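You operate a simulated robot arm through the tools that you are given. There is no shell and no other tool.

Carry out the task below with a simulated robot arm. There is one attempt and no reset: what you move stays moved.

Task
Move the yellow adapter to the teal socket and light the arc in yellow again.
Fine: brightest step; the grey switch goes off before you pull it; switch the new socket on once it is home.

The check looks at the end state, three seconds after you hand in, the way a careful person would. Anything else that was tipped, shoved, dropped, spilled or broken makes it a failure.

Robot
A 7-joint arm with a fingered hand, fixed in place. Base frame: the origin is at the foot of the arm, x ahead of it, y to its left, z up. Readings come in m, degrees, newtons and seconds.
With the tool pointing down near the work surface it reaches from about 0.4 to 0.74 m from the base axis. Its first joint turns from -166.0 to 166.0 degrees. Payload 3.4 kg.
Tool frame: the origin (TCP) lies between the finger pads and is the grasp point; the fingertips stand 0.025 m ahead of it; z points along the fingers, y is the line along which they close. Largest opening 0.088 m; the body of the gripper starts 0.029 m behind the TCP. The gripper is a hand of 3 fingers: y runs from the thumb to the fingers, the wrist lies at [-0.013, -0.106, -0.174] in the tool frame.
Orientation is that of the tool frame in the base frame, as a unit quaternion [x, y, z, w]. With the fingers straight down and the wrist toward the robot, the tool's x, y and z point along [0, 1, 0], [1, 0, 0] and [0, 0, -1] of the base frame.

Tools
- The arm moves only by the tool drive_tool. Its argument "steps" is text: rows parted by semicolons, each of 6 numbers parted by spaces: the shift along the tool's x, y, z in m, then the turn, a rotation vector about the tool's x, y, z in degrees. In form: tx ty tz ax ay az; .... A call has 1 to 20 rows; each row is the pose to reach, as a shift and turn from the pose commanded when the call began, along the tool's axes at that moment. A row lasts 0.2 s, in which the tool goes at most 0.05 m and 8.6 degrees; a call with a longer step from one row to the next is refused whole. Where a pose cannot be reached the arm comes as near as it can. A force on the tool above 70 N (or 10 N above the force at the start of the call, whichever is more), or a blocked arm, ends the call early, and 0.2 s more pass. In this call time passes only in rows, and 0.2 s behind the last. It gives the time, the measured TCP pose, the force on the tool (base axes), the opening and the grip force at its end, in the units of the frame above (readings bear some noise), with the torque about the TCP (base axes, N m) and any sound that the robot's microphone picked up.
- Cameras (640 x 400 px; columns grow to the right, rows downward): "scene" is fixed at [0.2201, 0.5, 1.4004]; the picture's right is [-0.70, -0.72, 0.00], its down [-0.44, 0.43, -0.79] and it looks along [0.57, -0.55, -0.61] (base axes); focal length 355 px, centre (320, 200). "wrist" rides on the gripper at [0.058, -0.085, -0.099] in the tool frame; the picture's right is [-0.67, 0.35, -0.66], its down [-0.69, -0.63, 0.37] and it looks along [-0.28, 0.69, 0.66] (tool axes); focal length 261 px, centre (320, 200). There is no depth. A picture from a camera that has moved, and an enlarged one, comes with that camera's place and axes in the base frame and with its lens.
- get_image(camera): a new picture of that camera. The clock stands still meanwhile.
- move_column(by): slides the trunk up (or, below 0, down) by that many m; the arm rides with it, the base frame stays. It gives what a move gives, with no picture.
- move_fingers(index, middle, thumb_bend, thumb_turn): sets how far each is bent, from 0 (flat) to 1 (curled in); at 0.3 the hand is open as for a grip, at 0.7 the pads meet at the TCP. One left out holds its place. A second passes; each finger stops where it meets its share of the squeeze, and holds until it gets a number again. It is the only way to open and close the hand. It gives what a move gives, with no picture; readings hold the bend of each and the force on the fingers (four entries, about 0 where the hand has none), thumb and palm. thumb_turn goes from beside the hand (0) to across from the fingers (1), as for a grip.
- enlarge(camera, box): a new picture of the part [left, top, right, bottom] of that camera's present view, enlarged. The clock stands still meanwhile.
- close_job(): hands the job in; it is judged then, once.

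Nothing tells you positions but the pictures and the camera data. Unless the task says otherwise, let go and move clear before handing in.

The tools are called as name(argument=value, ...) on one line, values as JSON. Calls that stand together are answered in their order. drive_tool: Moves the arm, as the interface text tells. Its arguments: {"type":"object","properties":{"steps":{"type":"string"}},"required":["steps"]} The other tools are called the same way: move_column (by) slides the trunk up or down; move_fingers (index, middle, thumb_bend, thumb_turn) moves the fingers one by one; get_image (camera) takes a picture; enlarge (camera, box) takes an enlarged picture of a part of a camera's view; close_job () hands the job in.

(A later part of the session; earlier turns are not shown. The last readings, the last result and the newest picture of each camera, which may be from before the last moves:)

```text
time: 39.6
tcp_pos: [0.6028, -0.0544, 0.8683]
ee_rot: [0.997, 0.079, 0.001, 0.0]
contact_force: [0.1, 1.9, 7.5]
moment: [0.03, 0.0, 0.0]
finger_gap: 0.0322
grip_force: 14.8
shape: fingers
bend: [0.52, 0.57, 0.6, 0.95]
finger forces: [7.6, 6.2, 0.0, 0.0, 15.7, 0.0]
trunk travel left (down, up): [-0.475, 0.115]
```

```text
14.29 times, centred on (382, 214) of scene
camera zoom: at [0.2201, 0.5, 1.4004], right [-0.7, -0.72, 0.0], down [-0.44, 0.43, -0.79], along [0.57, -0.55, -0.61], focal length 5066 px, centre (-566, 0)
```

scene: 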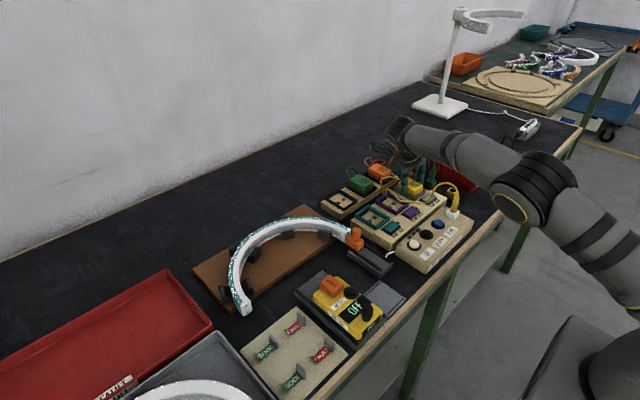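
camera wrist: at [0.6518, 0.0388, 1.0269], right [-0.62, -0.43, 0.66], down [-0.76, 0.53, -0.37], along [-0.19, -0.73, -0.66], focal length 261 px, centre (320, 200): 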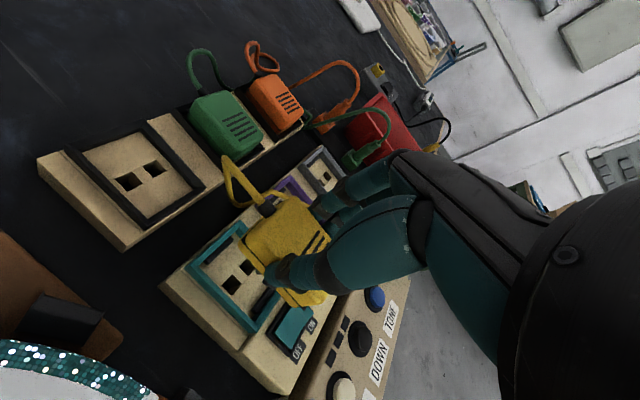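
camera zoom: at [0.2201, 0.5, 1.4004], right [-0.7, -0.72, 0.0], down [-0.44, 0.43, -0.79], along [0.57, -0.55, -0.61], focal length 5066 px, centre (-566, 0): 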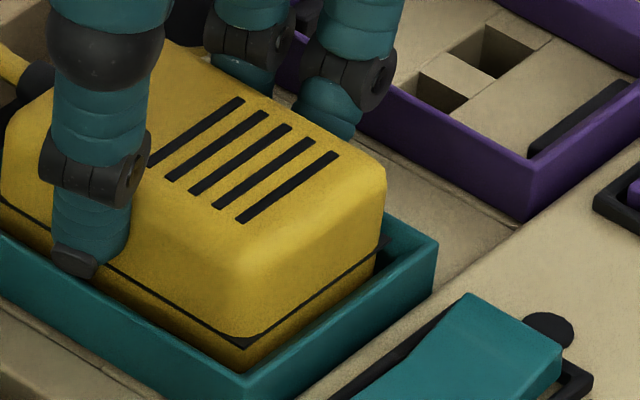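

Contact began at TCP z 0.868, which matches the seated height at the grey socket, and the adapter looks centred in the teal frame. I'll press a little more to make sure it's home.

drive_tool(steps="0 0 0.001 0 0 0; 0 0 0.002 0 0 0")

enlarge(camera="scene", box=[366, 200, 398, 228])

enlarge(camera="wrist", box=[225, 205, 325, 305])

```text
time: 40.2
tcp_pos: [0.6034, -0.0549, 0.867]
ee_rot: [0.997, 0.078, 0.001, 0.001]
contact_force: [0.7, 2.2, 17.6]
moment: [0.05, -0.07, 0.0]
finger_gap: 0.0322
grip_force: 15.8
shape: fingers
bend: [0.53, 0.57, 0.6, 0.94]
finger forces: [7.7, 7.1, 0.1, 0.0, 16.9, 0.0]
trunk travel left (down, up): [-0.475, 0.115]
```

```text
14.29 times, centred on (382, 214) of scene
camera zoom: at [0.2201, 0.5, 1.4004], right [-0.7, -0.72, 0.0], down [-0.44, 0.43, -0.79], along [0.57, -0.55, -0.61], focal length 5066 px, centre (-566, 0)
```

zoom: 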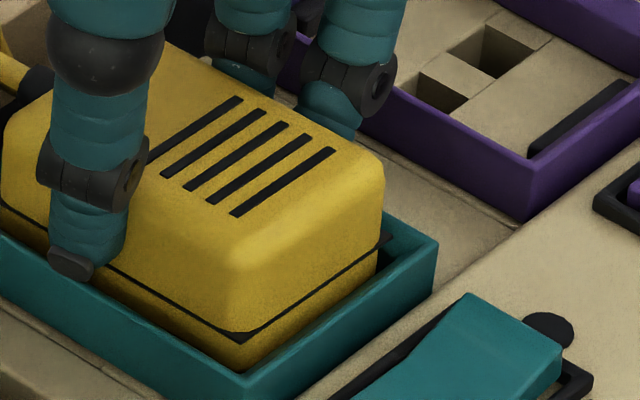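

```text
4.00 times, centred on (275, 255) of wrist
camera zoom: at [0.6467, 0.039, 0.9661], right [-0.61, -0.45, 0.65], down [-0.77, 0.51, -0.37], along [-0.17, -0.73, -0.66], focal length 1043 px, centre (500, -20)
```

zoom: 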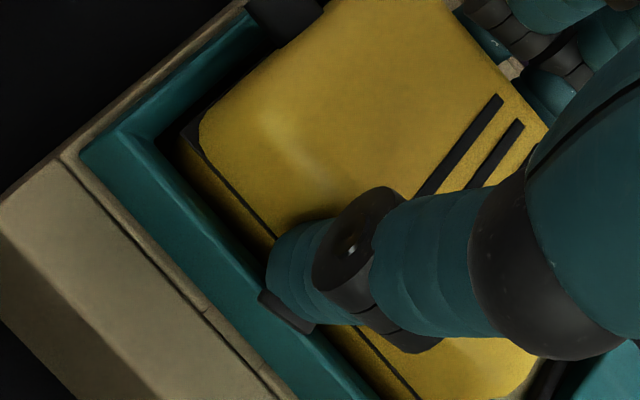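

The force is now 17.6 N and the adapter barely moves, so it's either home or stopped on something. I'll compare with the seated green and orange adapters.

enlarge(camera="scene", box=[345, 160, 395, 205])

enlarge(camera="scene", box=[355, 190, 405, 235])

```text
8.89 times, centred on (370, 182) of scene
camera zoom: at [0.2201, 0.5, 1.4004], right [-0.7, -0.72, 0.0], down [-0.44, 0.43, -0.79], along [0.57, -0.55, -0.61], focal length 3152 px, centre (-124, 356)
```

zoom: 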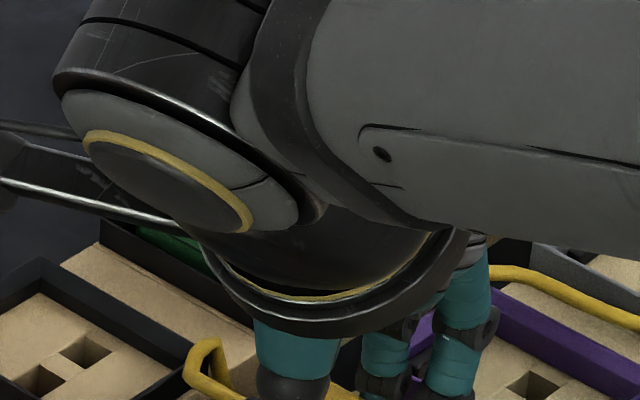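

```text
8.89 times, centred on (380, 212) of scene
camera zoom: at [0.2201, 0.5, 1.4004], right [-0.7, -0.72, 0.0], down [-0.44, 0.43, -0.79], along [0.57, -0.55, -0.61], focal length 3152 px, centre (-213, 89)
```

zoom: 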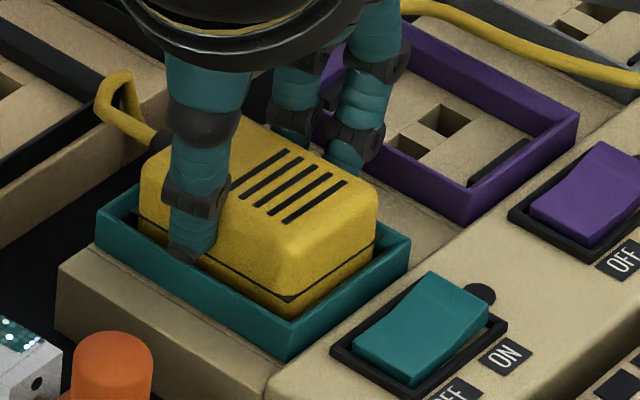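

The seam-to-rim spacing and the hand height (0.867) both match the seated state at the grey socket to within about 1 mm, so the adapter is home. I'll relieve the downward push, then open the fingers gently.

drive_tool(steps="0 0 -0.001 0 0 0; 0 0 -0.002 0 0 0")

move_fingers(index=0.48, middle=0.48, thumb_bend=0.5)

enlarge(camera="scene", box=[355, 190, 405, 235])

```text
time: 40.8
tcp_pos: [0.6029, -0.0546, 0.8665]
ee_rot: [0.997, 0.077, 0.0, 0.0]
contact_force: [1.4, 1.4, 12.5]
moment: [0.03, -0.04, 0.02]
finger_gap: 0.0326
grip_force: 15.4
shape: fingers
bend: [0.53, 0.57, 0.6, 0.94]
finger forces: [8.3, 6.6, 0.1, 0.0, 16.0, 0.1]
trunk travel left (down, up): [-0.475, 0.115]
```

```text
time: 41.8
tcp_pos: [0.6041, -0.0553, 0.867]
ee_rot: [0.997, 0.077, -0.001, 0.001]
contact_force: [0.3, 0.1, -0.1]
moment: [0.02, 0.02, -0.01]
finger_gap: 0.0432
grip_force: 0.1
shape: fingers
bend: [0.48, 0.48, 0.5, 0.97]
finger forces: [0.0, 0.0, 0.0, 0.1, 0.0, 0.0]
trunk travel left (down, up): [-0.475, 0.115]
```

```text
8.89 times, centred on (380, 212) of scene
camera zoom: at [0.2201, 0.5, 1.4004], right [-0.7, -0.72, 0.0], down [-0.44, 0.43, -0.79], along [0.57, -0.55, -0.61], focal length 3152 px, centre (-213, 89)
```

zoom: 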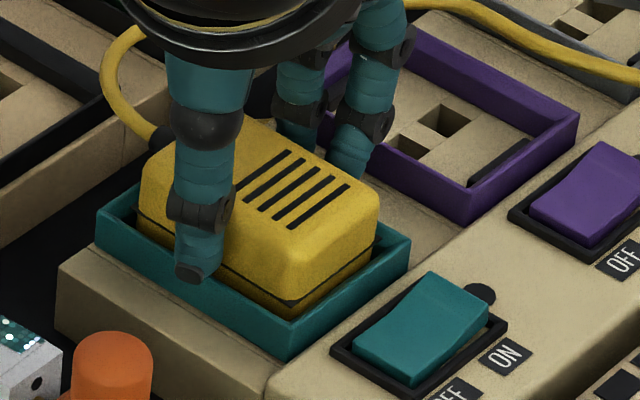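

The hand has released the adapter, which sits level in the teal frame. I'll open a bit more and lift straight up.

move_fingers(index=0.44, middle=0.44, thumb_bend=0.45)

drive_tool(steps="0 0 -0.005 0 0 0; 0 0 -0.012 0 0 0; 0 0 -0.03 0 0 0; 0 0 -0.06 0 0 0; 0 0 -0.09 0 0 0; 0 0 -0.12 0 0 0")

enlarge(camera="scene", box=[355, 190, 405, 235])

get_image(camera="wrist")

get_image(camera="scene")

```text
time: 42.8
tcp_pos: [0.6057, -0.0551, 0.8664]
ee_rot: [0.997, 0.078, 0.001, 0.0]
contact_force: [-0.3, -0.1, -0.5]
moment: [-0.02, 0.04, 0.04]
finger_gap: 0.0533
grip_force: 0.0
shape: fingers
bend: [0.44, 0.44, 0.45, 0.97]
finger forces: [0.0, 0.1, 0.1, 0.1, 0.1, 0.0]
trunk travel left (down, up): [-0.475, 0.115]
```

```text
time: 44.2
tcp_pos: [0.6036, -0.0537, 0.987]
ee_rot: [0.997, 0.078, 0.0, 0.0]
contact_force: [0.0, 0.0, 0.2]
moment: [-0.01, -0.01, 0.01]
finger_gap: 0.0531
grip_force: 0.1
shape: fingers
bend: [0.44, 0.44, 0.45, 0.97]
finger forces: [0.0, 0.1, 0.0, 0.0, 0.1, 0.0]
trunk travel left (down, up): [-0.475, 0.115]
```

```text
8.89 times, centred on (380, 212) of scene
camera zoom: at [0.2201, 0.5, 1.4004], right [-0.7, -0.72, 0.0], down [-0.44, 0.43, -0.79], along [0.57, -0.55, -0.61], focal length 3152 px, centre (-213, 89)
```

zoom: 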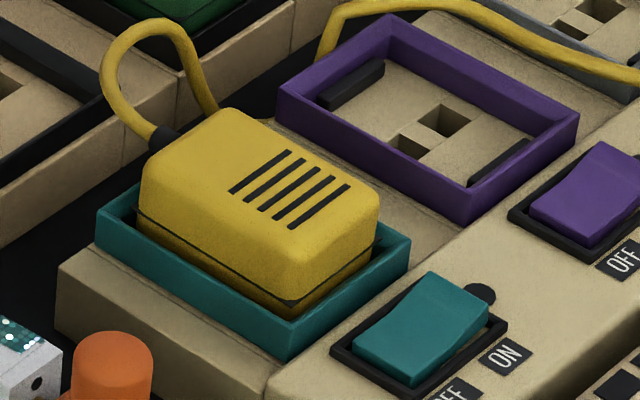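

```text
taken
camera wrist: at [0.6474, 0.0398, 1.0871], right [-0.61, -0.45, 0.66], down [-0.78, 0.52, -0.37], along [-0.17, -0.73, -0.66], focal length 261 px, centre (320, 200)
```

wrist: 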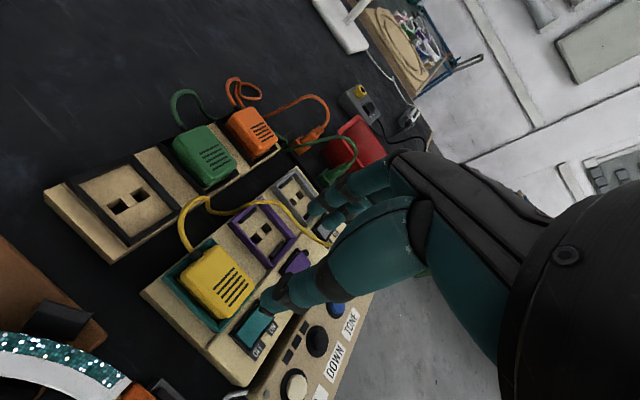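

```text
taken
```

scene: 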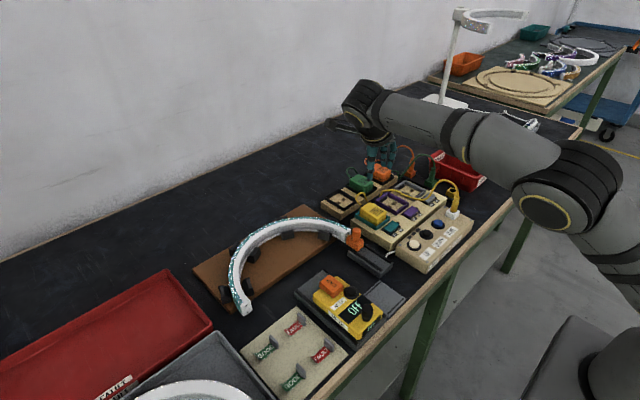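

I'll check the seating from above and compare it with the green adapter.

enlarge(camera="wrist", box=[150, 100, 280, 340])

enlarge(camera="wrist", box=[160, 225, 270, 335])

enlarge(camera="scene", box=[335, 165, 395, 215])

```text
1.67 times, centred on (215, 220) of wrist
camera zoom: at [0.6474, 0.0398, 1.0871], right [-0.61, -0.45, 0.66], down [-0.78, 0.52, -0.37], along [-0.17, -0.73, -0.66], focal length 434 px, centre (495, 167)
```

zoom: 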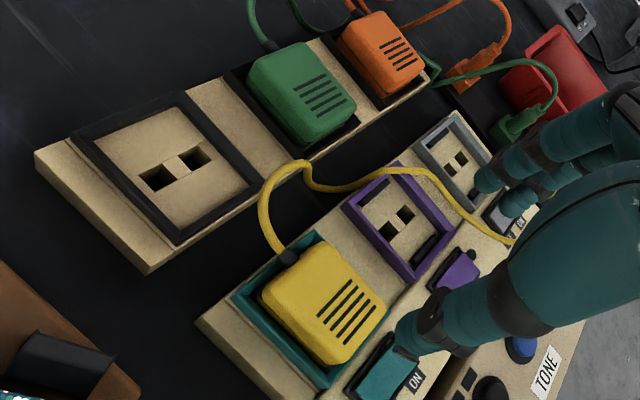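

```text
3.64 times, centred on (215, 280) of wrist
camera zoom: at [0.6474, 0.0398, 1.0871], right [-0.61, -0.45, 0.66], down [-0.78, 0.52, -0.37], along [-0.17, -0.73, -0.66], focal length 948 px, centre (702, -91)
```

zoom: 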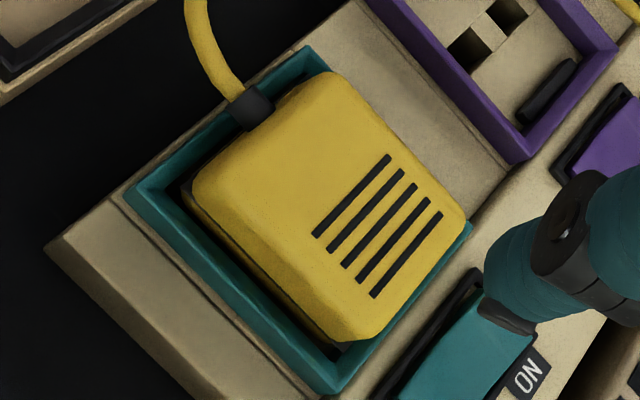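

```text
8.00 times, centred on (365, 190) of scene
camera zoom: at [0.2201, 0.5, 1.4004], right [-0.7, -0.72, 0.0], down [-0.44, 0.43, -0.79], along [0.57, -0.55, -0.61], focal length 2837 px, centre (-40, 280)
```

zoom: 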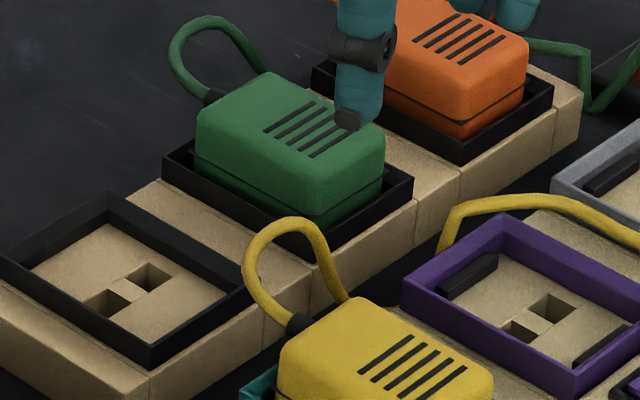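

The yellow adapter sits flush in the teal frame, as deep as the green one sits in its own. Next is the teal switch's ON half. I'll square the hand up again, curl the two fingers for a thumb poke and move above the switch.

move_fingers(index=1.0, middle=1.0, thumb_bend=0.4, thumb_turn=0.98)

drive_tool(steps="-0.02 0.013 0 0 0 3; -0.04 0.026 0 0 0 6; -0.0605 0.0394 0 0 0 9; -0.0605 0.0394 0.025 0 0 9")

get_image(camera="wrist")

enlarge(camera="wrist", box=[150, 230, 310, 350])

enlarge(camera="scene", box=[365, 165, 445, 245])

```text
time: 45.2
tcp_pos: [0.6034, -0.054, 0.9887]
ee_rot: [0.997, 0.077, -0.001, 0.0]
contact_force: [0.3, -1.2, 0.2]
moment: [-0.03, 0.0, -0.02]
finger_gap: 0.0482
grip_force: 0.0
shape: fingers
bend: [1.0, 1.0, 0.4, 0.97]
finger forces: [0.0, 0.1, 0.0, 0.0, 0.0, 0.0]
trunk travel left (down, up): [-0.475, 0.115]
```

```text
time: 46.2
tcp_pos: [0.5496, -0.1027, 0.9637]
ee_rot: [1.0, -0.001, 0.0, 0.0]
contact_force: [0.2, 0.0, -0.4]
moment: [-0.02, -0.03, 0.03]
finger_gap: 0.0481
grip_force: 0.0
shape: fingers
bend: [1.0, 1.0, 0.4, 0.97]
finger forces: [0.0, 0.1, 0.0, 0.0, 0.0, 0.0]
trunk travel left (down, up): [-0.475, 0.115]
```

```text
taken
camera wrist: at [0.6073, -0.0179, 1.0627], right [-0.67, -0.35, 0.66], down [-0.68, 0.63, -0.37], along [-0.29, -0.69, -0.66], focal length 261 px, centre (320, 200)
```

wrist: 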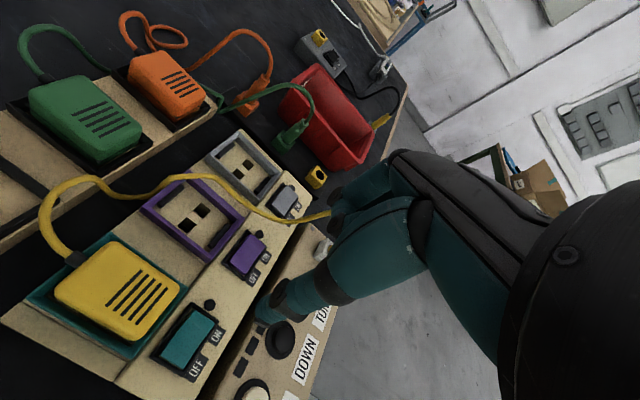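

```text
3.33 times, centred on (230, 290) of wrist
camera zoom: at [0.6073, -0.0179, 1.0627], right [-0.67, -0.35, 0.66], down [-0.68, 0.63, -0.37], along [-0.29, -0.69, -0.66], focal length 869 px, centre (620, -100)
```

zoom: 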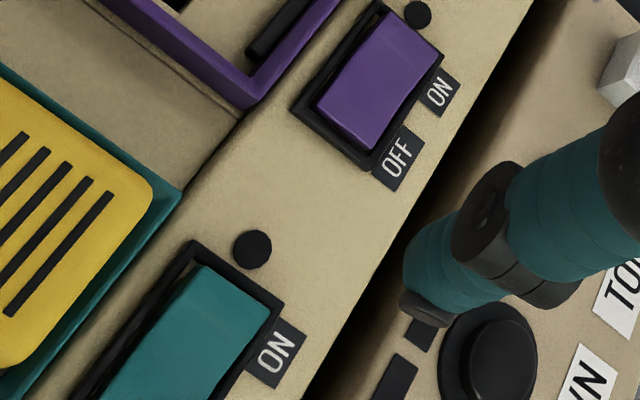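

```text
5.00 times, centred on (405, 205) of scene
camera zoom: at [0.2201, 0.5, 1.4004], right [-0.7, -0.72, 0.0], down [-0.44, 0.43, -0.79], along [0.57, -0.55, -0.61], focal length 1773 px, centre (-105, 175)
```

zoom: 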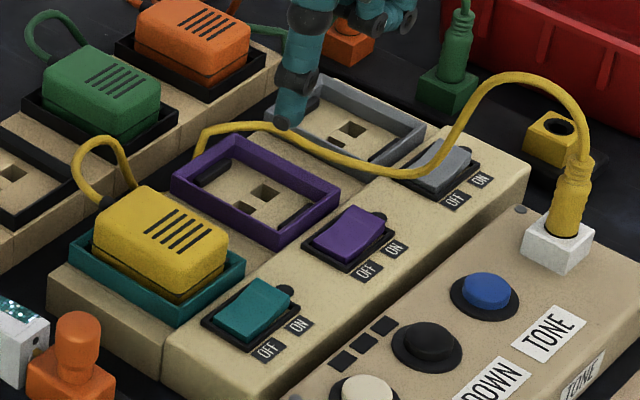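

The teal switch centre measures (0.549, -0.052), so its ON half is at y of about -0.062, right under the thumb tip. I'll lower onto it.

drive_tool(steps="0 0.0005 0.03 0 0 0; 0 0.0005 0.06 0 0 0; 0 0.0005 0.08 0 0 0")

enlarge(camera="wrist", box=[160, 240, 340, 380])

enlarge(camera="scene", box=[370, 180, 430, 240])

```text
time: 47.0
tcp_pos: [0.5523, -0.1048, 0.883]
ee_rot: [1.0, 0.0, -0.001, 0.0]
contact_force: [0.2, -0.4, 0.6]
moment: [0.0, 0.01, -0.01]
finger_gap: 0.0483
grip_force: 0.0
shape: fingers
bend: [1.0, 1.0, 0.4, 0.97]
finger forces: [0.0, 0.0, 0.0, 0.0, 0.0, 0.0]
trunk travel left (down, up): [-0.475, 0.115]
```

```text
2.86 times, centred on (250, 310) of wrist
camera zoom: at [0.609, -0.0183, 0.9833], right [-0.67, -0.35, 0.66], down [-0.69, 0.63, -0.37], along [-0.29, -0.69, -0.66], focal length 745 px, centre (520, -114)
```

zoom: 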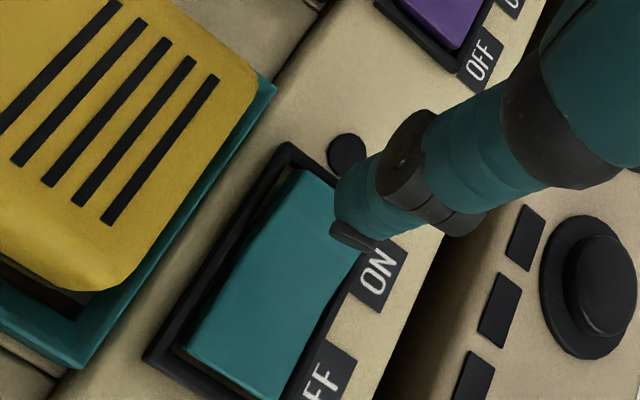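

```text
6.67 times, centred on (400, 210) of scene
camera zoom: at [0.2201, 0.5, 1.4004], right [-0.7, -0.72, 0.0], down [-0.44, 0.43, -0.79], along [0.57, -0.55, -0.61], focal length 2364 px, centre (-213, 133)
```

zoom: 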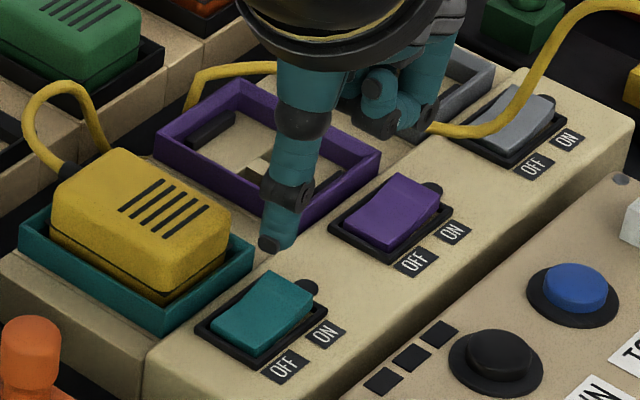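

By the wrist view the tip is right over the ON half. I'll go down in small steps.

drive_tool(steps="-0.001 0 0.006 0 0 0; -0.001 0 0.011 0 0 0")

drive_tool(steps="0 0 0.002 0 0 0; 0 0 0.004 0 0 0")

enlarge(camera="wrist", box=[160, 240, 340, 380])

enlarge(camera="scene", box=[370, 180, 430, 240])

```text
time: 47.6
tcp_pos: [0.55, -0.103, 0.8713]
ee_rot: [1.0, -0.001, 0.0, 0.001]
contact_force: [-0.5, 0.2, 0.1]
moment: [0.01, 0.01, -0.03]
finger_gap: 0.0479
grip_force: 0.1
shape: fingers
bend: [1.0, 1.0, 0.4, 0.97]
finger forces: [0.0, 0.0, 0.0, 0.1, 0.1, 0.0]
trunk travel left (down, up): [-0.475, 0.115]
```

```text
time: 48.2
tcp_pos: [0.5491, -0.1042, 0.8672]
ee_rot: [1.0, 0.0, 0.0, 0.0]
contact_force: [0.3, 0.0, -0.1]
moment: [-0.01, -0.02, 0.02]
finger_gap: 0.0481
grip_force: 0.1
shape: fingers
bend: [1.0, 1.0, 0.4, 0.97]
finger forces: [0.0, 0.0, 0.0, 0.1, 0.0, 0.0]
trunk travel left (down, up): [-0.475, 0.115]
```

```text
2.86 times, centred on (250, 310) of wrist
camera zoom: at [0.6071, -0.0182, 0.9664], right [-0.67, -0.35, 0.66], down [-0.68, 0.63, -0.37], along [-0.29, -0.69, -0.66], focal length 745 px, centre (520, -114)
```

zoom: 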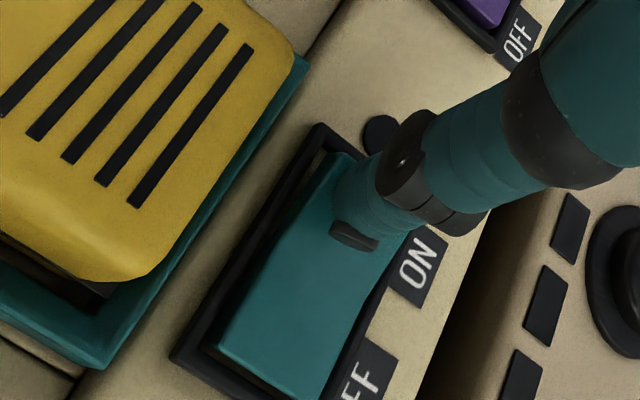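

```text
6.67 times, centred on (400, 210) of scene
camera zoom: at [0.2201, 0.5, 1.4004], right [-0.7, -0.72, 0.0], down [-0.44, 0.43, -0.79], along [0.57, -0.55, -0.61], focal length 2364 px, centre (-213, 133)
```

zoom: 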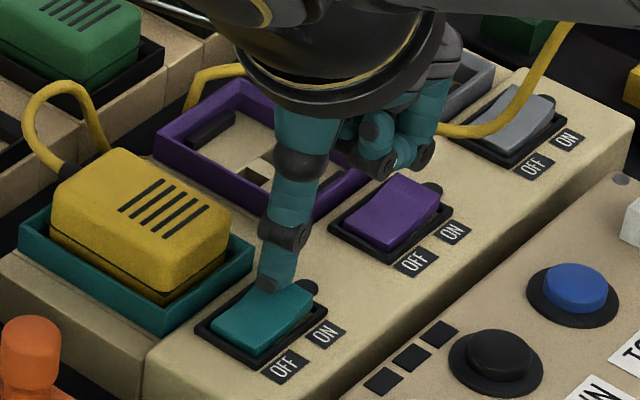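

The thumb is on the ON half of the teal rocker. I'll press gently.

drive_tool(steps="0 0 0.0015 0 0 0; 0 0 0.003 0 0 0")

drive_tool(steps="0 0 0.0015 0 0 0; 0 0 0.003 0 0 0")

```text
time: 48.8
tcp_pos: [0.5503, -0.1041, 0.8647]
ee_rot: [1.0, -0.001, 0.001, 0.001]
contact_force: [0.2, -0.4, 3.6]
moment: [0.08, 0.0, 0.01]
finger_gap: 0.0484
grip_force: 1.2
shape: fingers
bend: [1.0, 1.0, 0.4, 0.97]
finger forces: [0.1, 0.1, 0.0, 0.1, 3.0, 0.0]
trunk travel left (down, up): [-0.475, 0.115]
```

```text
time: 49.4
tcp_pos: [0.5487, -0.105, 0.8625]
ee_rot: [1.0, -0.001, 0.002, 0.001]
contact_force: [0.7, -4.1, 16.5]
moment: [0.66, -0.1, -0.05]
finger_gap: 0.0487
grip_force: 8.7
shape: fingers
bend: [1.0, 1.0, 0.4, 0.97]
finger forces: [0.0, 0.1, 0.0, 0.1, 16.8, 0.0]
trunk travel left (down, up): [-0.475, 0.115]
heard: click
```

There was a click. I'll back off and check the lamp, the level indicator and the arc.

drive_tool(steps="0 0 -0.01 0 0 0; 0 0 -0.04 0 0 0; 0 0 -0.08 0 0 0")

get_image(camera="scene")

enlarge(camera="scene", box=[355, 180, 455, 270])

```text
time: 50.2
tcp_pos: [0.5481, -0.1046, 0.941]
ee_rot: [1.0, 0.0, 0.0, 0.0]
contact_force: [-0.2, 0.6, 0.2]
moment: [0.0, 0.04, 0.01]
finger_gap: 0.0483
grip_force: 0.1
shape: fingers
bend: [1.0, 1.0, 0.4, 0.97]
finger forces: [0.0, 0.0, 0.0, 0.0, 0.0, 0.0]
trunk travel left (down, up): [-0.475, 0.115]
```

```text
taken
```

scene: 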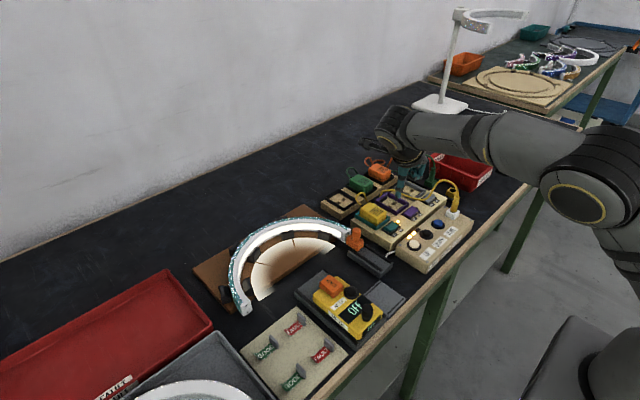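

```text
4.44 times, centred on (405, 225) of scene
camera zoom: at [0.2201, 0.5, 1.4004], right [-0.7, -0.72, 0.0], down [-0.44, 0.43, -0.79], along [0.57, -0.55, -0.61], focal length 1576 px, centre (-58, 89)
```

zoom: 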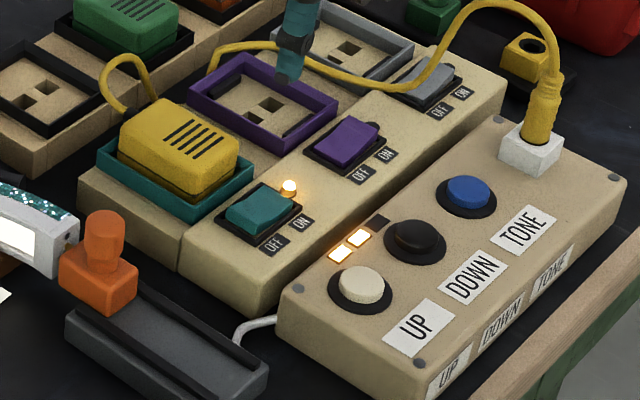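

The teal lamp is on and the arc is lit again in white, with two level lamps showing. I still need the third level with UP and a yellow tone with TONE, so I'll look at the button box to locate the buttons.

drive_tool(steps="0 -0.03 -0.02 0 0 0; 0 -0.06 -0.04 0 0 0; 0 -0.09 -0.06 0 0 0; 0 -0.10 -0.08 0 0 0")

get_image(camera="wrist")

enlarge(camera="scene", box=[395, 205, 475, 275])

```text
time: 51.2
tcp_pos: [0.5486, -0.0038, 1.0218]
ee_rot: [1.0, -0.002, 0.0, 0.0]
contact_force: [-0.8, 0.5, -0.3]
moment: [-0.01, 0.01, 0.04]
finger_gap: 0.0484
grip_force: 0.1
shape: fingers
bend: [1.0, 1.0, 0.4, 0.97]
finger forces: [0.0, 0.0, 0.0, 0.1, 0.0, 0.0]
trunk travel left (down, up): [-0.475, 0.115]
```

```text
taken
camera wrist: at [0.6068, 0.0825, 1.1213], right [-0.67, -0.35, 0.66], down [-0.69, 0.63, -0.37], along [-0.29, -0.69, -0.66], focal length 261 px, centre (320, 200)
```

wrist: 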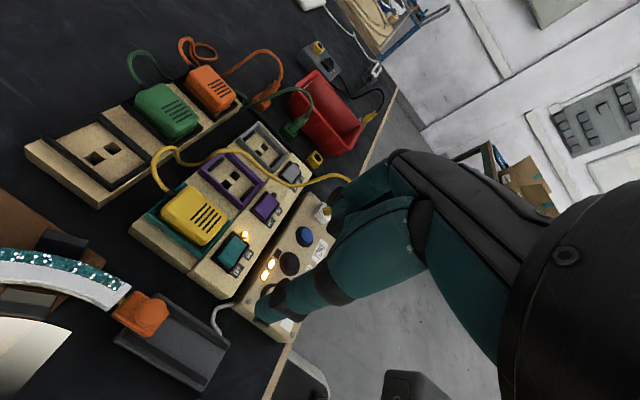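

```text
5.71 times, centred on (435, 240) of scene
camera zoom: at [0.2201, 0.5, 1.4004], right [-0.7, -0.72, 0.0], down [-0.44, 0.43, -0.79], along [0.57, -0.55, -0.61], focal length 2026 px, centre (-337, -29)
```

zoom: 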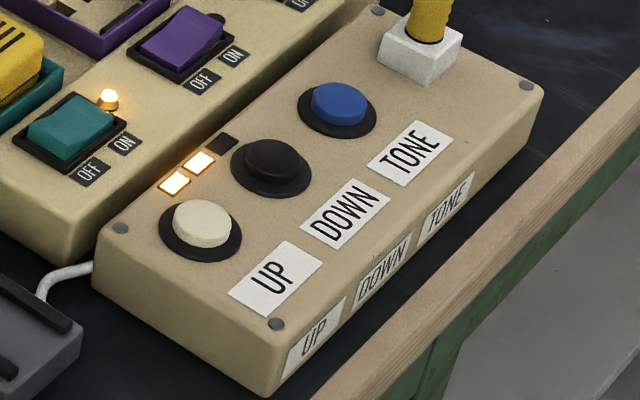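

enlarge(camera="wrist", box=[220, 210, 340, 330])

```text
3.33 times, centred on (280, 270) of wrist
camera zoom: at [0.6068, 0.0825, 1.1213], right [-0.67, -0.35, 0.66], down [-0.69, 0.63, -0.37], along [-0.29, -0.69, -0.66], focal length 869 px, centre (453, -33)
```

zoom: 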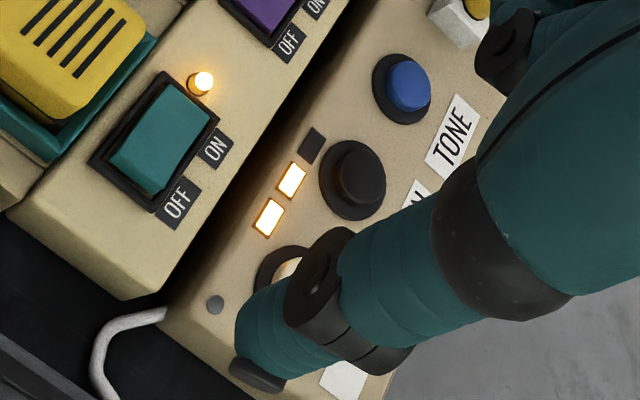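

From both views, the UP, DOWN and TONE buttons are at about (0.478, -0.039), (0.478, -0.089) and (0.478, -0.138), with tops near z 0.846. I'll bring the thumb over UP first.

drive_tool(steps="-0.024 0.025 0 0 0 0; -0.047 0.05 0.02 0 0 0; -0.0706 0.0762 0.05 0 0 0; -0.0706 0.0762 0.085 0 0 0")

enlarge(camera="wrist", box=[140, 240, 340, 400])

enlarge(camera="scene", box=[385, 185, 465, 265])

```text
time: 52.2
tcp_pos: [0.4776, -0.0818, 0.9345]
ee_rot: [1.0, -0.001, 0.0, 0.0]
contact_force: [-0.3, -0.2, -0.2]
moment: [-0.03, -0.02, -0.03]
finger_gap: 0.0483
grip_force: 0.0
shape: fingers
bend: [1.0, 1.0, 0.4, 0.97]
finger forces: [0.0, 0.0, 0.1, 0.1, 0.1, 0.0]
trunk travel left (down, up): [-0.475, 0.115]
```

```text
2.50 times, centred on (240, 320) of wrist
camera zoom: at [0.5364, 0.004, 1.0353], right [-0.67, -0.35, 0.66], down [-0.68, 0.63, -0.37], along [-0.29, -0.69, -0.66], focal length 652 px, centre (520, -100)
```

zoom: 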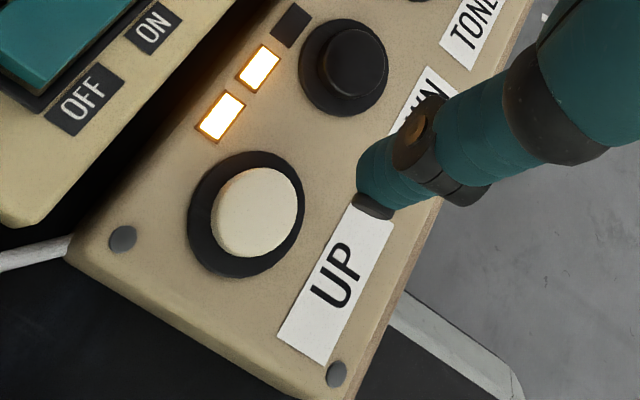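

```text
5.00 times, centred on (425, 225) of scene
camera zoom: at [0.2201, 0.5, 1.4004], right [-0.7, -0.72, 0.0], down [-0.44, 0.43, -0.79], along [0.57, -0.55, -0.61], focal length 1773 px, centre (-205, 75)
```

zoom: 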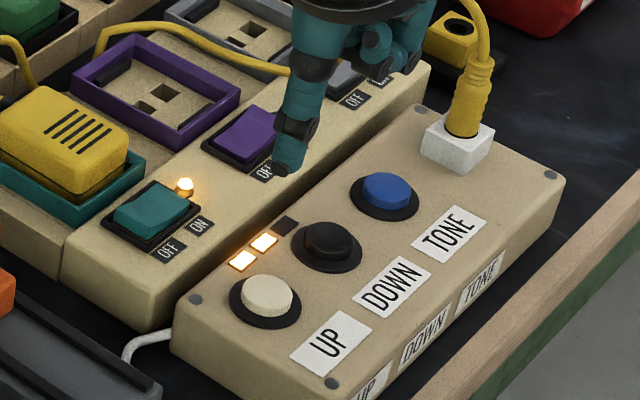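

The UP cap is confirmed at (0.478, -0.039), directly under the thumb tip. I'll lower toward it.

drive_tool(steps="0 0 0.02 0 0 0; 0 -0.0005 0.04 0 0 0; 0 -0.001 0.052 0 0 0")

enlarge(camera="wrist", box=[160, 240, 340, 380])

enlarge(camera="scene", box=[385, 195, 465, 275])

```text
time: 53.0
tcp_pos: [0.4781, -0.0787, 0.884]
ee_rot: [1.0, -0.001, -0.001, 0.0]
contact_force: [-0.2, 0.0, -0.3]
moment: [0.0, 0.01, -0.02]
finger_gap: 0.0486
grip_force: 0.1
shape: fingers
bend: [1.0, 1.0, 0.4, 0.97]
finger forces: [0.1, 0.0, 0.0, 0.1, 0.0, 0.1]
trunk travel left (down, up): [-0.475, 0.115]
```

```text
2.86 times, centred on (250, 310) of wrist
camera zoom: at [0.536, 0.0065, 0.9838], right [-0.67, -0.35, 0.65], down [-0.68, 0.63, -0.37], along [-0.29, -0.69, -0.66], focal length 745 px, centre (520, -114)
```

zoom: 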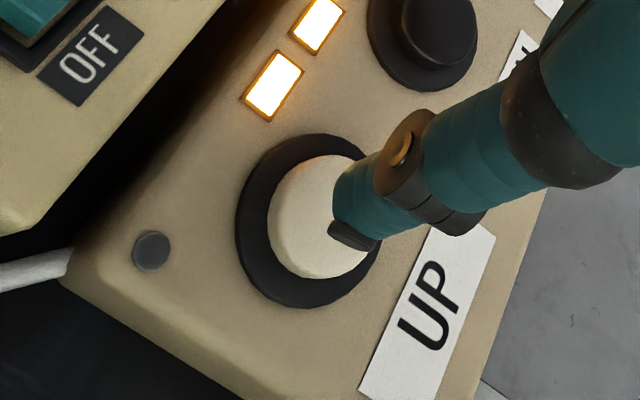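

```text
5.00 times, centred on (425, 235) of scene
camera zoom: at [0.2201, 0.5, 1.4004], right [-0.7, -0.72, 0.0], down [-0.44, 0.43, -0.79], along [0.57, -0.55, -0.61], focal length 1773 px, centre (-205, 25)
```

zoom: 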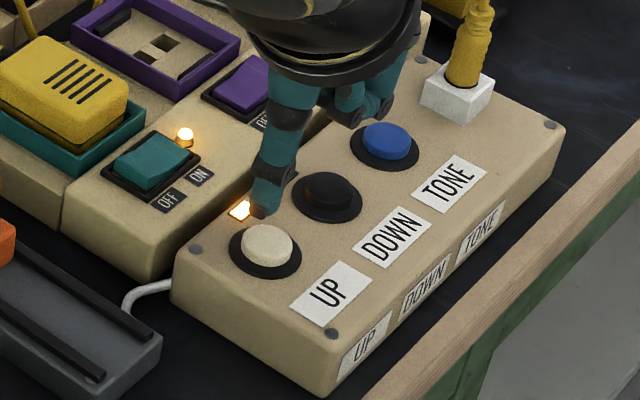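

drive_tool(steps="0 0 0.005 0 0 0; 0 0 0.01 0 0 0")

drive_tool(steps="0 0 0.0015 0 0 0; 0 0 0.003 0 0 0")

drive_tool(steps="0 0 0.0015 0 0 0; 0 0 0.003 0 0 0")

```text
time: 53.6
tcp_pos: [0.4779, -0.0784, 0.8742]
ee_rot: [1.0, 0.0, 0.0, 0.0]
contact_force: [-0.1, 0.0, -0.7]
moment: [0.03, -0.02, -0.04]
finger_gap: 0.0485
grip_force: 0.1
shape: fingers
bend: [1.0, 1.0, 0.4, 0.97]
finger forces: [0.0, 0.0, 0.0, 0.0, 0.0, 0.1]
trunk travel left (down, up): [-0.475, 0.115]
```

```text
time: 54.2
tcp_pos: [0.4781, -0.0789, 0.8704]
ee_rot: [1.0, -0.001, 0.0, 0.0]
contact_force: [1.3, 0.0, 0.2]
moment: [0.02, -0.02, 0.01]
finger_gap: 0.0483
grip_force: 0.1
shape: fingers
bend: [1.0, 1.0, 0.4, 0.97]
finger forces: [0.0, 0.0, 0.0, 0.1, 0.1, 0.0]
trunk travel left (down, up): [-0.475, 0.115]
```

```text
time: 54.8
tcp_pos: [0.479, -0.0777, 0.868]
ee_rot: [1.0, 0.001, 0.001, -0.001]
contact_force: [-0.4, -1.2, 0.4]
moment: [0.04, 0.01, 0.01]
finger_gap: 0.0482
grip_force: 0.4
shape: fingers
bend: [1.0, 1.0, 0.4, 0.97]
finger forces: [0.0, 0.0, 0.0, 0.1, 0.6, 0.0]
trunk travel left (down, up): [-0.475, 0.115]
```

Light contact has begun. I'll press a little further.

drive_tool(steps="0 0 0.001 0 0 0; 0 0 0.002 0 0 0")

enlarge(camera="scene", box=[385, 195, 465, 275])

```text
time: 55.4
tcp_pos: [0.4794, -0.0792, 0.8662]
ee_rot: [1.0, 0.0, 0.0, 0.0]
contact_force: [0.3, 0.6, 2.2]
moment: [0.04, -0.03, 0.0]
finger_gap: 0.0482
grip_force: 0.7
shape: fingers
bend: [1.0, 1.0, 0.4, 0.97]
finger forces: [0.1, 0.1, 0.0, 0.0, 1.7, 0.0]
trunk travel left (down, up): [-0.475, 0.115]
heard: click
```

```text
5.00 times, centred on (425, 235) of scene
camera zoom: at [0.2201, 0.5, 1.4004], right [-0.7, -0.72, 0.0], down [-0.44, 0.43, -0.79], along [0.57, -0.55, -0.61], focal length 1773 px, centre (-205, 25)
```

zoom: 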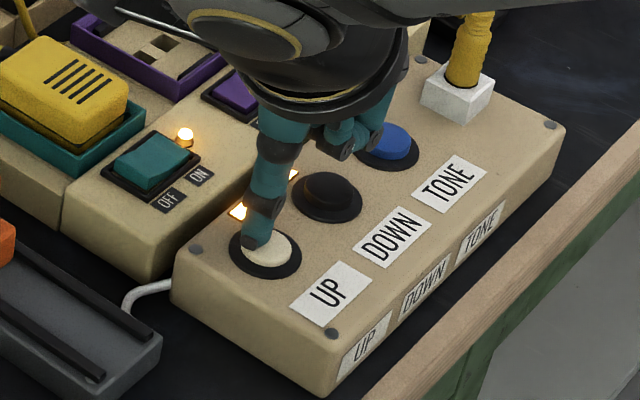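

There was a click from the UP button. I'll back off and check the level lamps.

drive_tool(steps="0 0 -0.01 0 0 0; 0 0 -0.03 0 0 0; 0 0 -0.07 0 0 0")

enlarge(camera="scene", box=[385, 195, 465, 275])

get_image(camera="scene")

enlarge(camera="wrist", box=[140, 200, 340, 360])

```text
time: 56.2
tcp_pos: [0.4787, -0.079, 0.935]
ee_rot: [1.0, 0.0, -0.001, 0.0]
contact_force: [-0.2, 0.3, -0.5]
moment: [-0.01, 0.02, 0.01]
finger_gap: 0.0484
grip_force: 0.1
shape: fingers
bend: [1.0, 1.0, 0.4, 0.97]
finger forces: [0.0, 0.1, 0.1, 0.0, 0.0, 0.0]
trunk travel left (down, up): [-0.475, 0.115]
```

```text
5.00 times, centred on (425, 235) of scene
camera zoom: at [0.2201, 0.5, 1.4004], right [-0.7, -0.72, 0.0], down [-0.44, 0.43, -0.79], along [0.57, -0.55, -0.61], focal length 1773 px, centre (-205, 25)
```

zoom: 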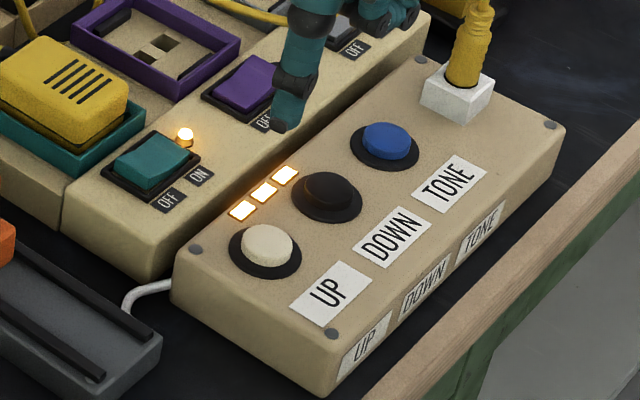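

```text
taken
```

scene: 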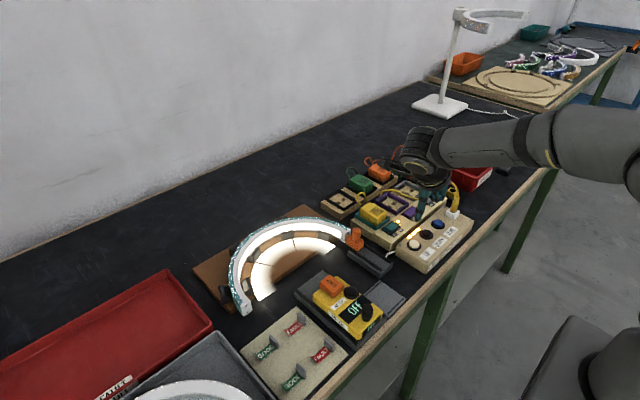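

```text
2.50 times, centred on (240, 280) of wrist
camera zoom: at [0.5353, 0.0069, 1.0342], right [-0.67, -0.35, 0.66], down [-0.69, 0.63, -0.37], along [-0.29, -0.69, -0.66], focal length 652 px, centre (520, 0)
```

zoom: 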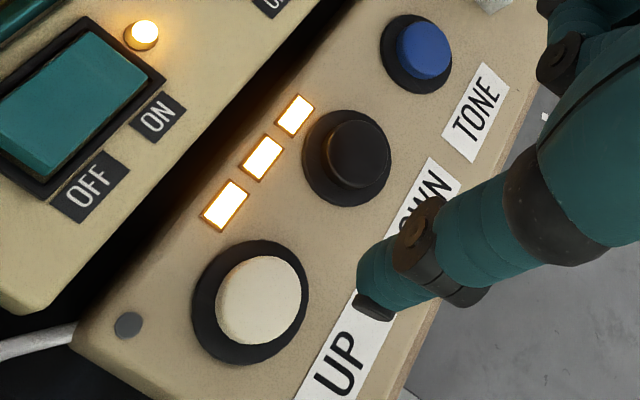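

All three level lamps are lit, so the arc is at its brightest step. For TONE the hand must avoid the yellow plug, so I'll rise and turn it back to wrist-toward-robot. That way the thumb can press TONE with the rest of the hand over the switch strip.

drive_tool(steps="0 0 -0.03 0 0 0; 0 0 -0.065 0 0 0; 0 0 -0.095 0 0 0; 0.004 0.005 -0.095 0 0 -8.2; 0.008 0.01 -0.095 0 0 -16.4; 0.012 0.015 -0.095 0 0 -24.6; 0.016 0.02 -0.095 0 0 -32.8; 0.02 0.025 -0.095 0 0 -41; 0.024 0.03 -0.095 0 0 -49.2; 0.028 0.036 -0.095 0 0 -57.4; 0.032 0.042 -0.095 0 0 -65.6; 0.036 0.048 -0.095 0 0 -73.8; 0.038 0.054 -0.095 0 0 -82; 0.04 0.059 -0.095 0 0 -90")

get_image(camera="wrist")

get_image(camera="scene")

```text
time: 59.2
tcp_pos: [0.5176, -0.1397, 1.0298]
ee_rot: [0.707, 0.707, 0.0, 0.0]
contact_force: [-0.6, 0.1, 0.0]
moment: [-0.04, -0.02, 0.04]
finger_gap: 0.0483
grip_force: 0.2
shape: fingers
bend: [1.0, 1.0, 0.4, 0.97]
finger forces: [0.0, 0.1, 0.1, 0.1, 0.0, 0.0]
trunk travel left (down, up): [-0.475, 0.115]
```

```text
taken
camera wrist: at [0.4329, -0.0795, 1.1297], right [0.35, -0.67, 0.66], down [-0.63, -0.68, -0.37], along [0.69, -0.28, -0.66], focal length 261 px, centre (320, 200)
```

wrist: 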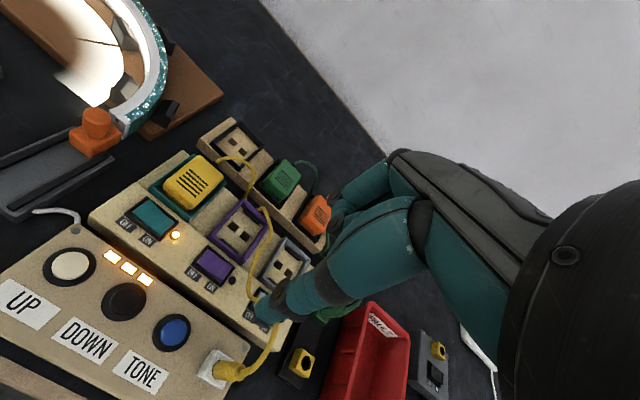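

```text
taken
```

scene: 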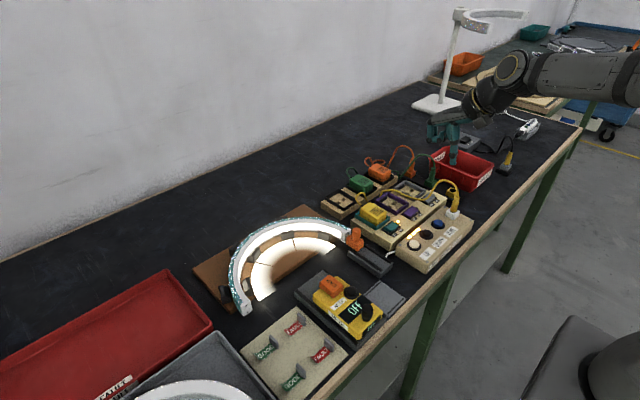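

enlarge(camera="wrist", box=[120, 280, 300, 400])

enlarge(camera="scene", box=[395, 165, 495, 255])

```text
3.33 times, centred on (210, 340) of wrist
camera zoom: at [0.4329, -0.0795, 1.1297], right [0.35, -0.67, 0.66], down [-0.63, -0.68, -0.37], along [0.69, -0.28, -0.66], focal length 869 px, centre (687, -267)
```

zoom: 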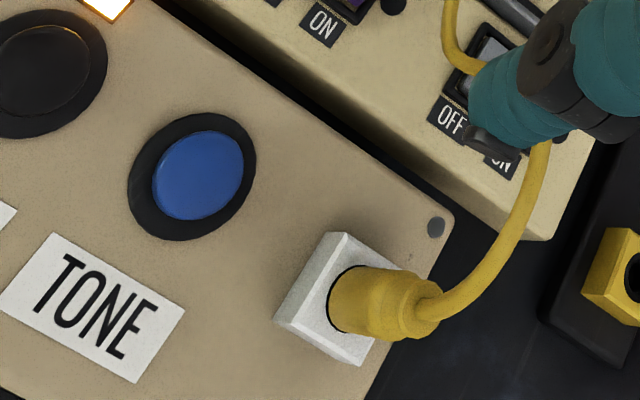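

```text
4.44 times, centred on (445, 210) of scene
camera zoom: at [0.2201, 0.5, 1.4004], right [-0.7, -0.72, 0.0], down [-0.44, 0.43, -0.79], along [0.57, -0.55, -0.61], focal length 1576 px, centre (-236, 156)
```

zoom: 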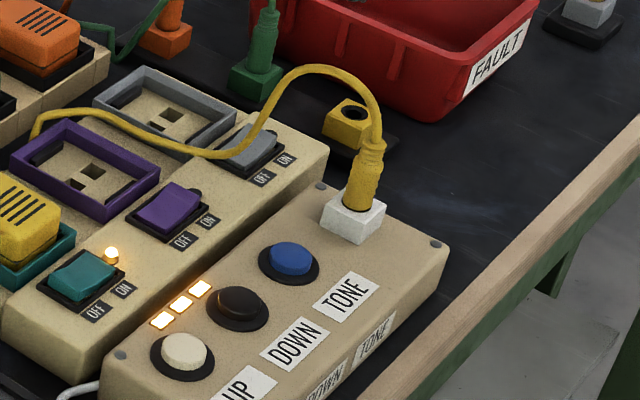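

TONE measures about (0.475, -0.1385), and the plug's jack is about 6 cm further in -y. I'll lower the thumb toward TONE and check the clearance to the plug and cable.

drive_tool(steps="0.001 -0.001 0.04 0 0 0; 0.001 -0.001 0.08 0 0 0; 0.001 -0.001 0.115 0 0 0")

get_image(camera="wrist")

enlarge(camera="scene", box=[395, 165, 495, 255])

```text
time: 60.0
tcp_pos: [0.5181, -0.1366, 0.9168]
ee_rot: [0.708, 0.706, 0.0, -0.001]
contact_force: [0.4, -0.4, 0.3]
moment: [0.0, 0.01, 0.0]
finger_gap: 0.0485
grip_force: 0.0
shape: fingers
bend: [1.0, 1.0, 0.4, 0.97]
finger forces: [0.0, 0.0, 0.0, 0.0, 0.0, 0.1]
trunk travel left (down, up): [-0.475, 0.115]
```

```text
taken
camera wrist: at [0.432, -0.0779, 1.0151], right [0.35, -0.67, 0.66], down [-0.63, -0.68, -0.37], along [0.69, -0.29, -0.66], focal length 261 px, centre (320, 200)
```

wrist: 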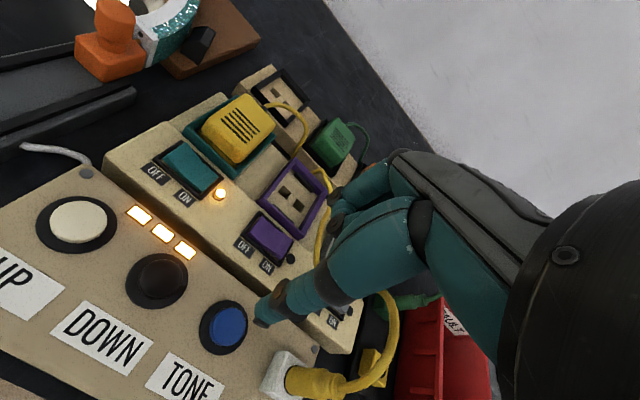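

```text
4.44 times, centred on (445, 210) of scene
camera zoom: at [0.2201, 0.5, 1.4004], right [-0.7, -0.72, 0.0], down [-0.44, 0.43, -0.79], along [0.57, -0.55, -0.61], focal length 1576 px, centre (-236, 156)
```

zoom: 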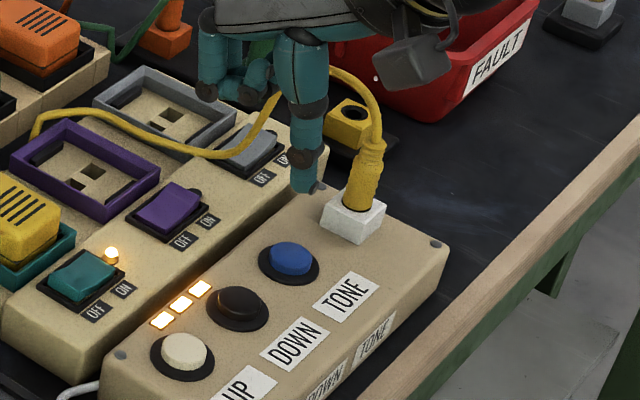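

drive_tool(steps="0 0.0015 0.01 0 0 0; 0 0.003 0.022 0 0 0; 0 0.003 0.032 0 0 0")

enlarge(camera="wrist", box=[180, 260, 340, 380])

enlarge(camera="scene", box=[425, 190, 475, 240])

```text
time: 60.8
tcp_pos: [0.5212, -0.138, 0.8833]
ee_rot: [0.708, 0.706, -0.001, 0.0]
contact_force: [-1.0, 0.7, -0.3]
moment: [0.02, 0.0, -0.02]
finger_gap: 0.0486
grip_force: 0.1
shape: fingers
bend: [1.0, 1.0, 0.4, 0.97]
finger forces: [0.0, 0.1, 0.0, 0.0, 0.0, 0.0]
trunk travel left (down, up): [-0.475, 0.115]
```

```text
3.33 times, centred on (260, 320) of wrist
camera zoom: at [0.4355, -0.0777, 0.9827], right [0.35, -0.67, 0.66], down [-0.63, -0.68, -0.37], along [0.69, -0.29, -0.66], focal length 869 px, centre (520, -200)
```

zoom: 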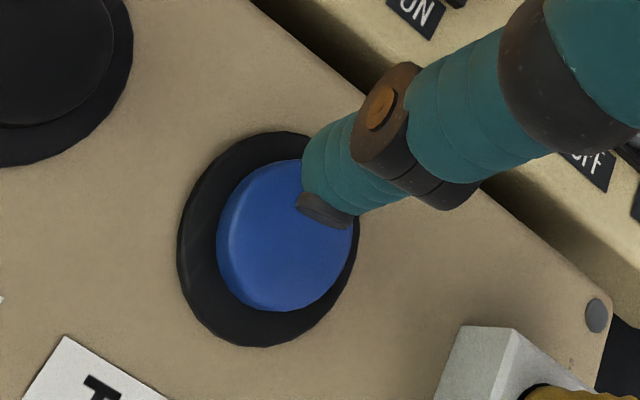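

```text
8.00 times, centred on (450, 215) of scene
camera zoom: at [0.2201, 0.5, 1.4004], right [-0.7, -0.72, 0.0], down [-0.44, 0.43, -0.79], along [0.57, -0.55, -0.61], focal length 2837 px, centre (-720, 80)
```

zoom: 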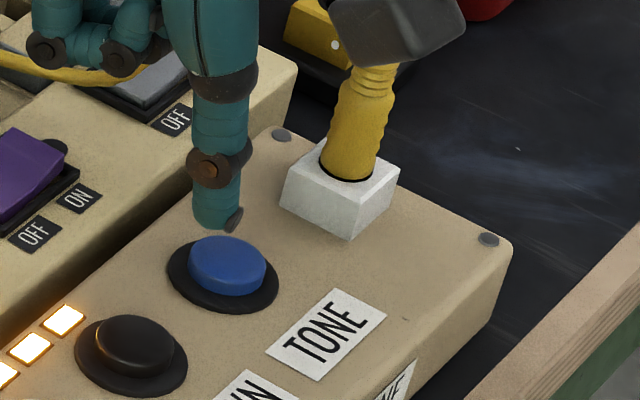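

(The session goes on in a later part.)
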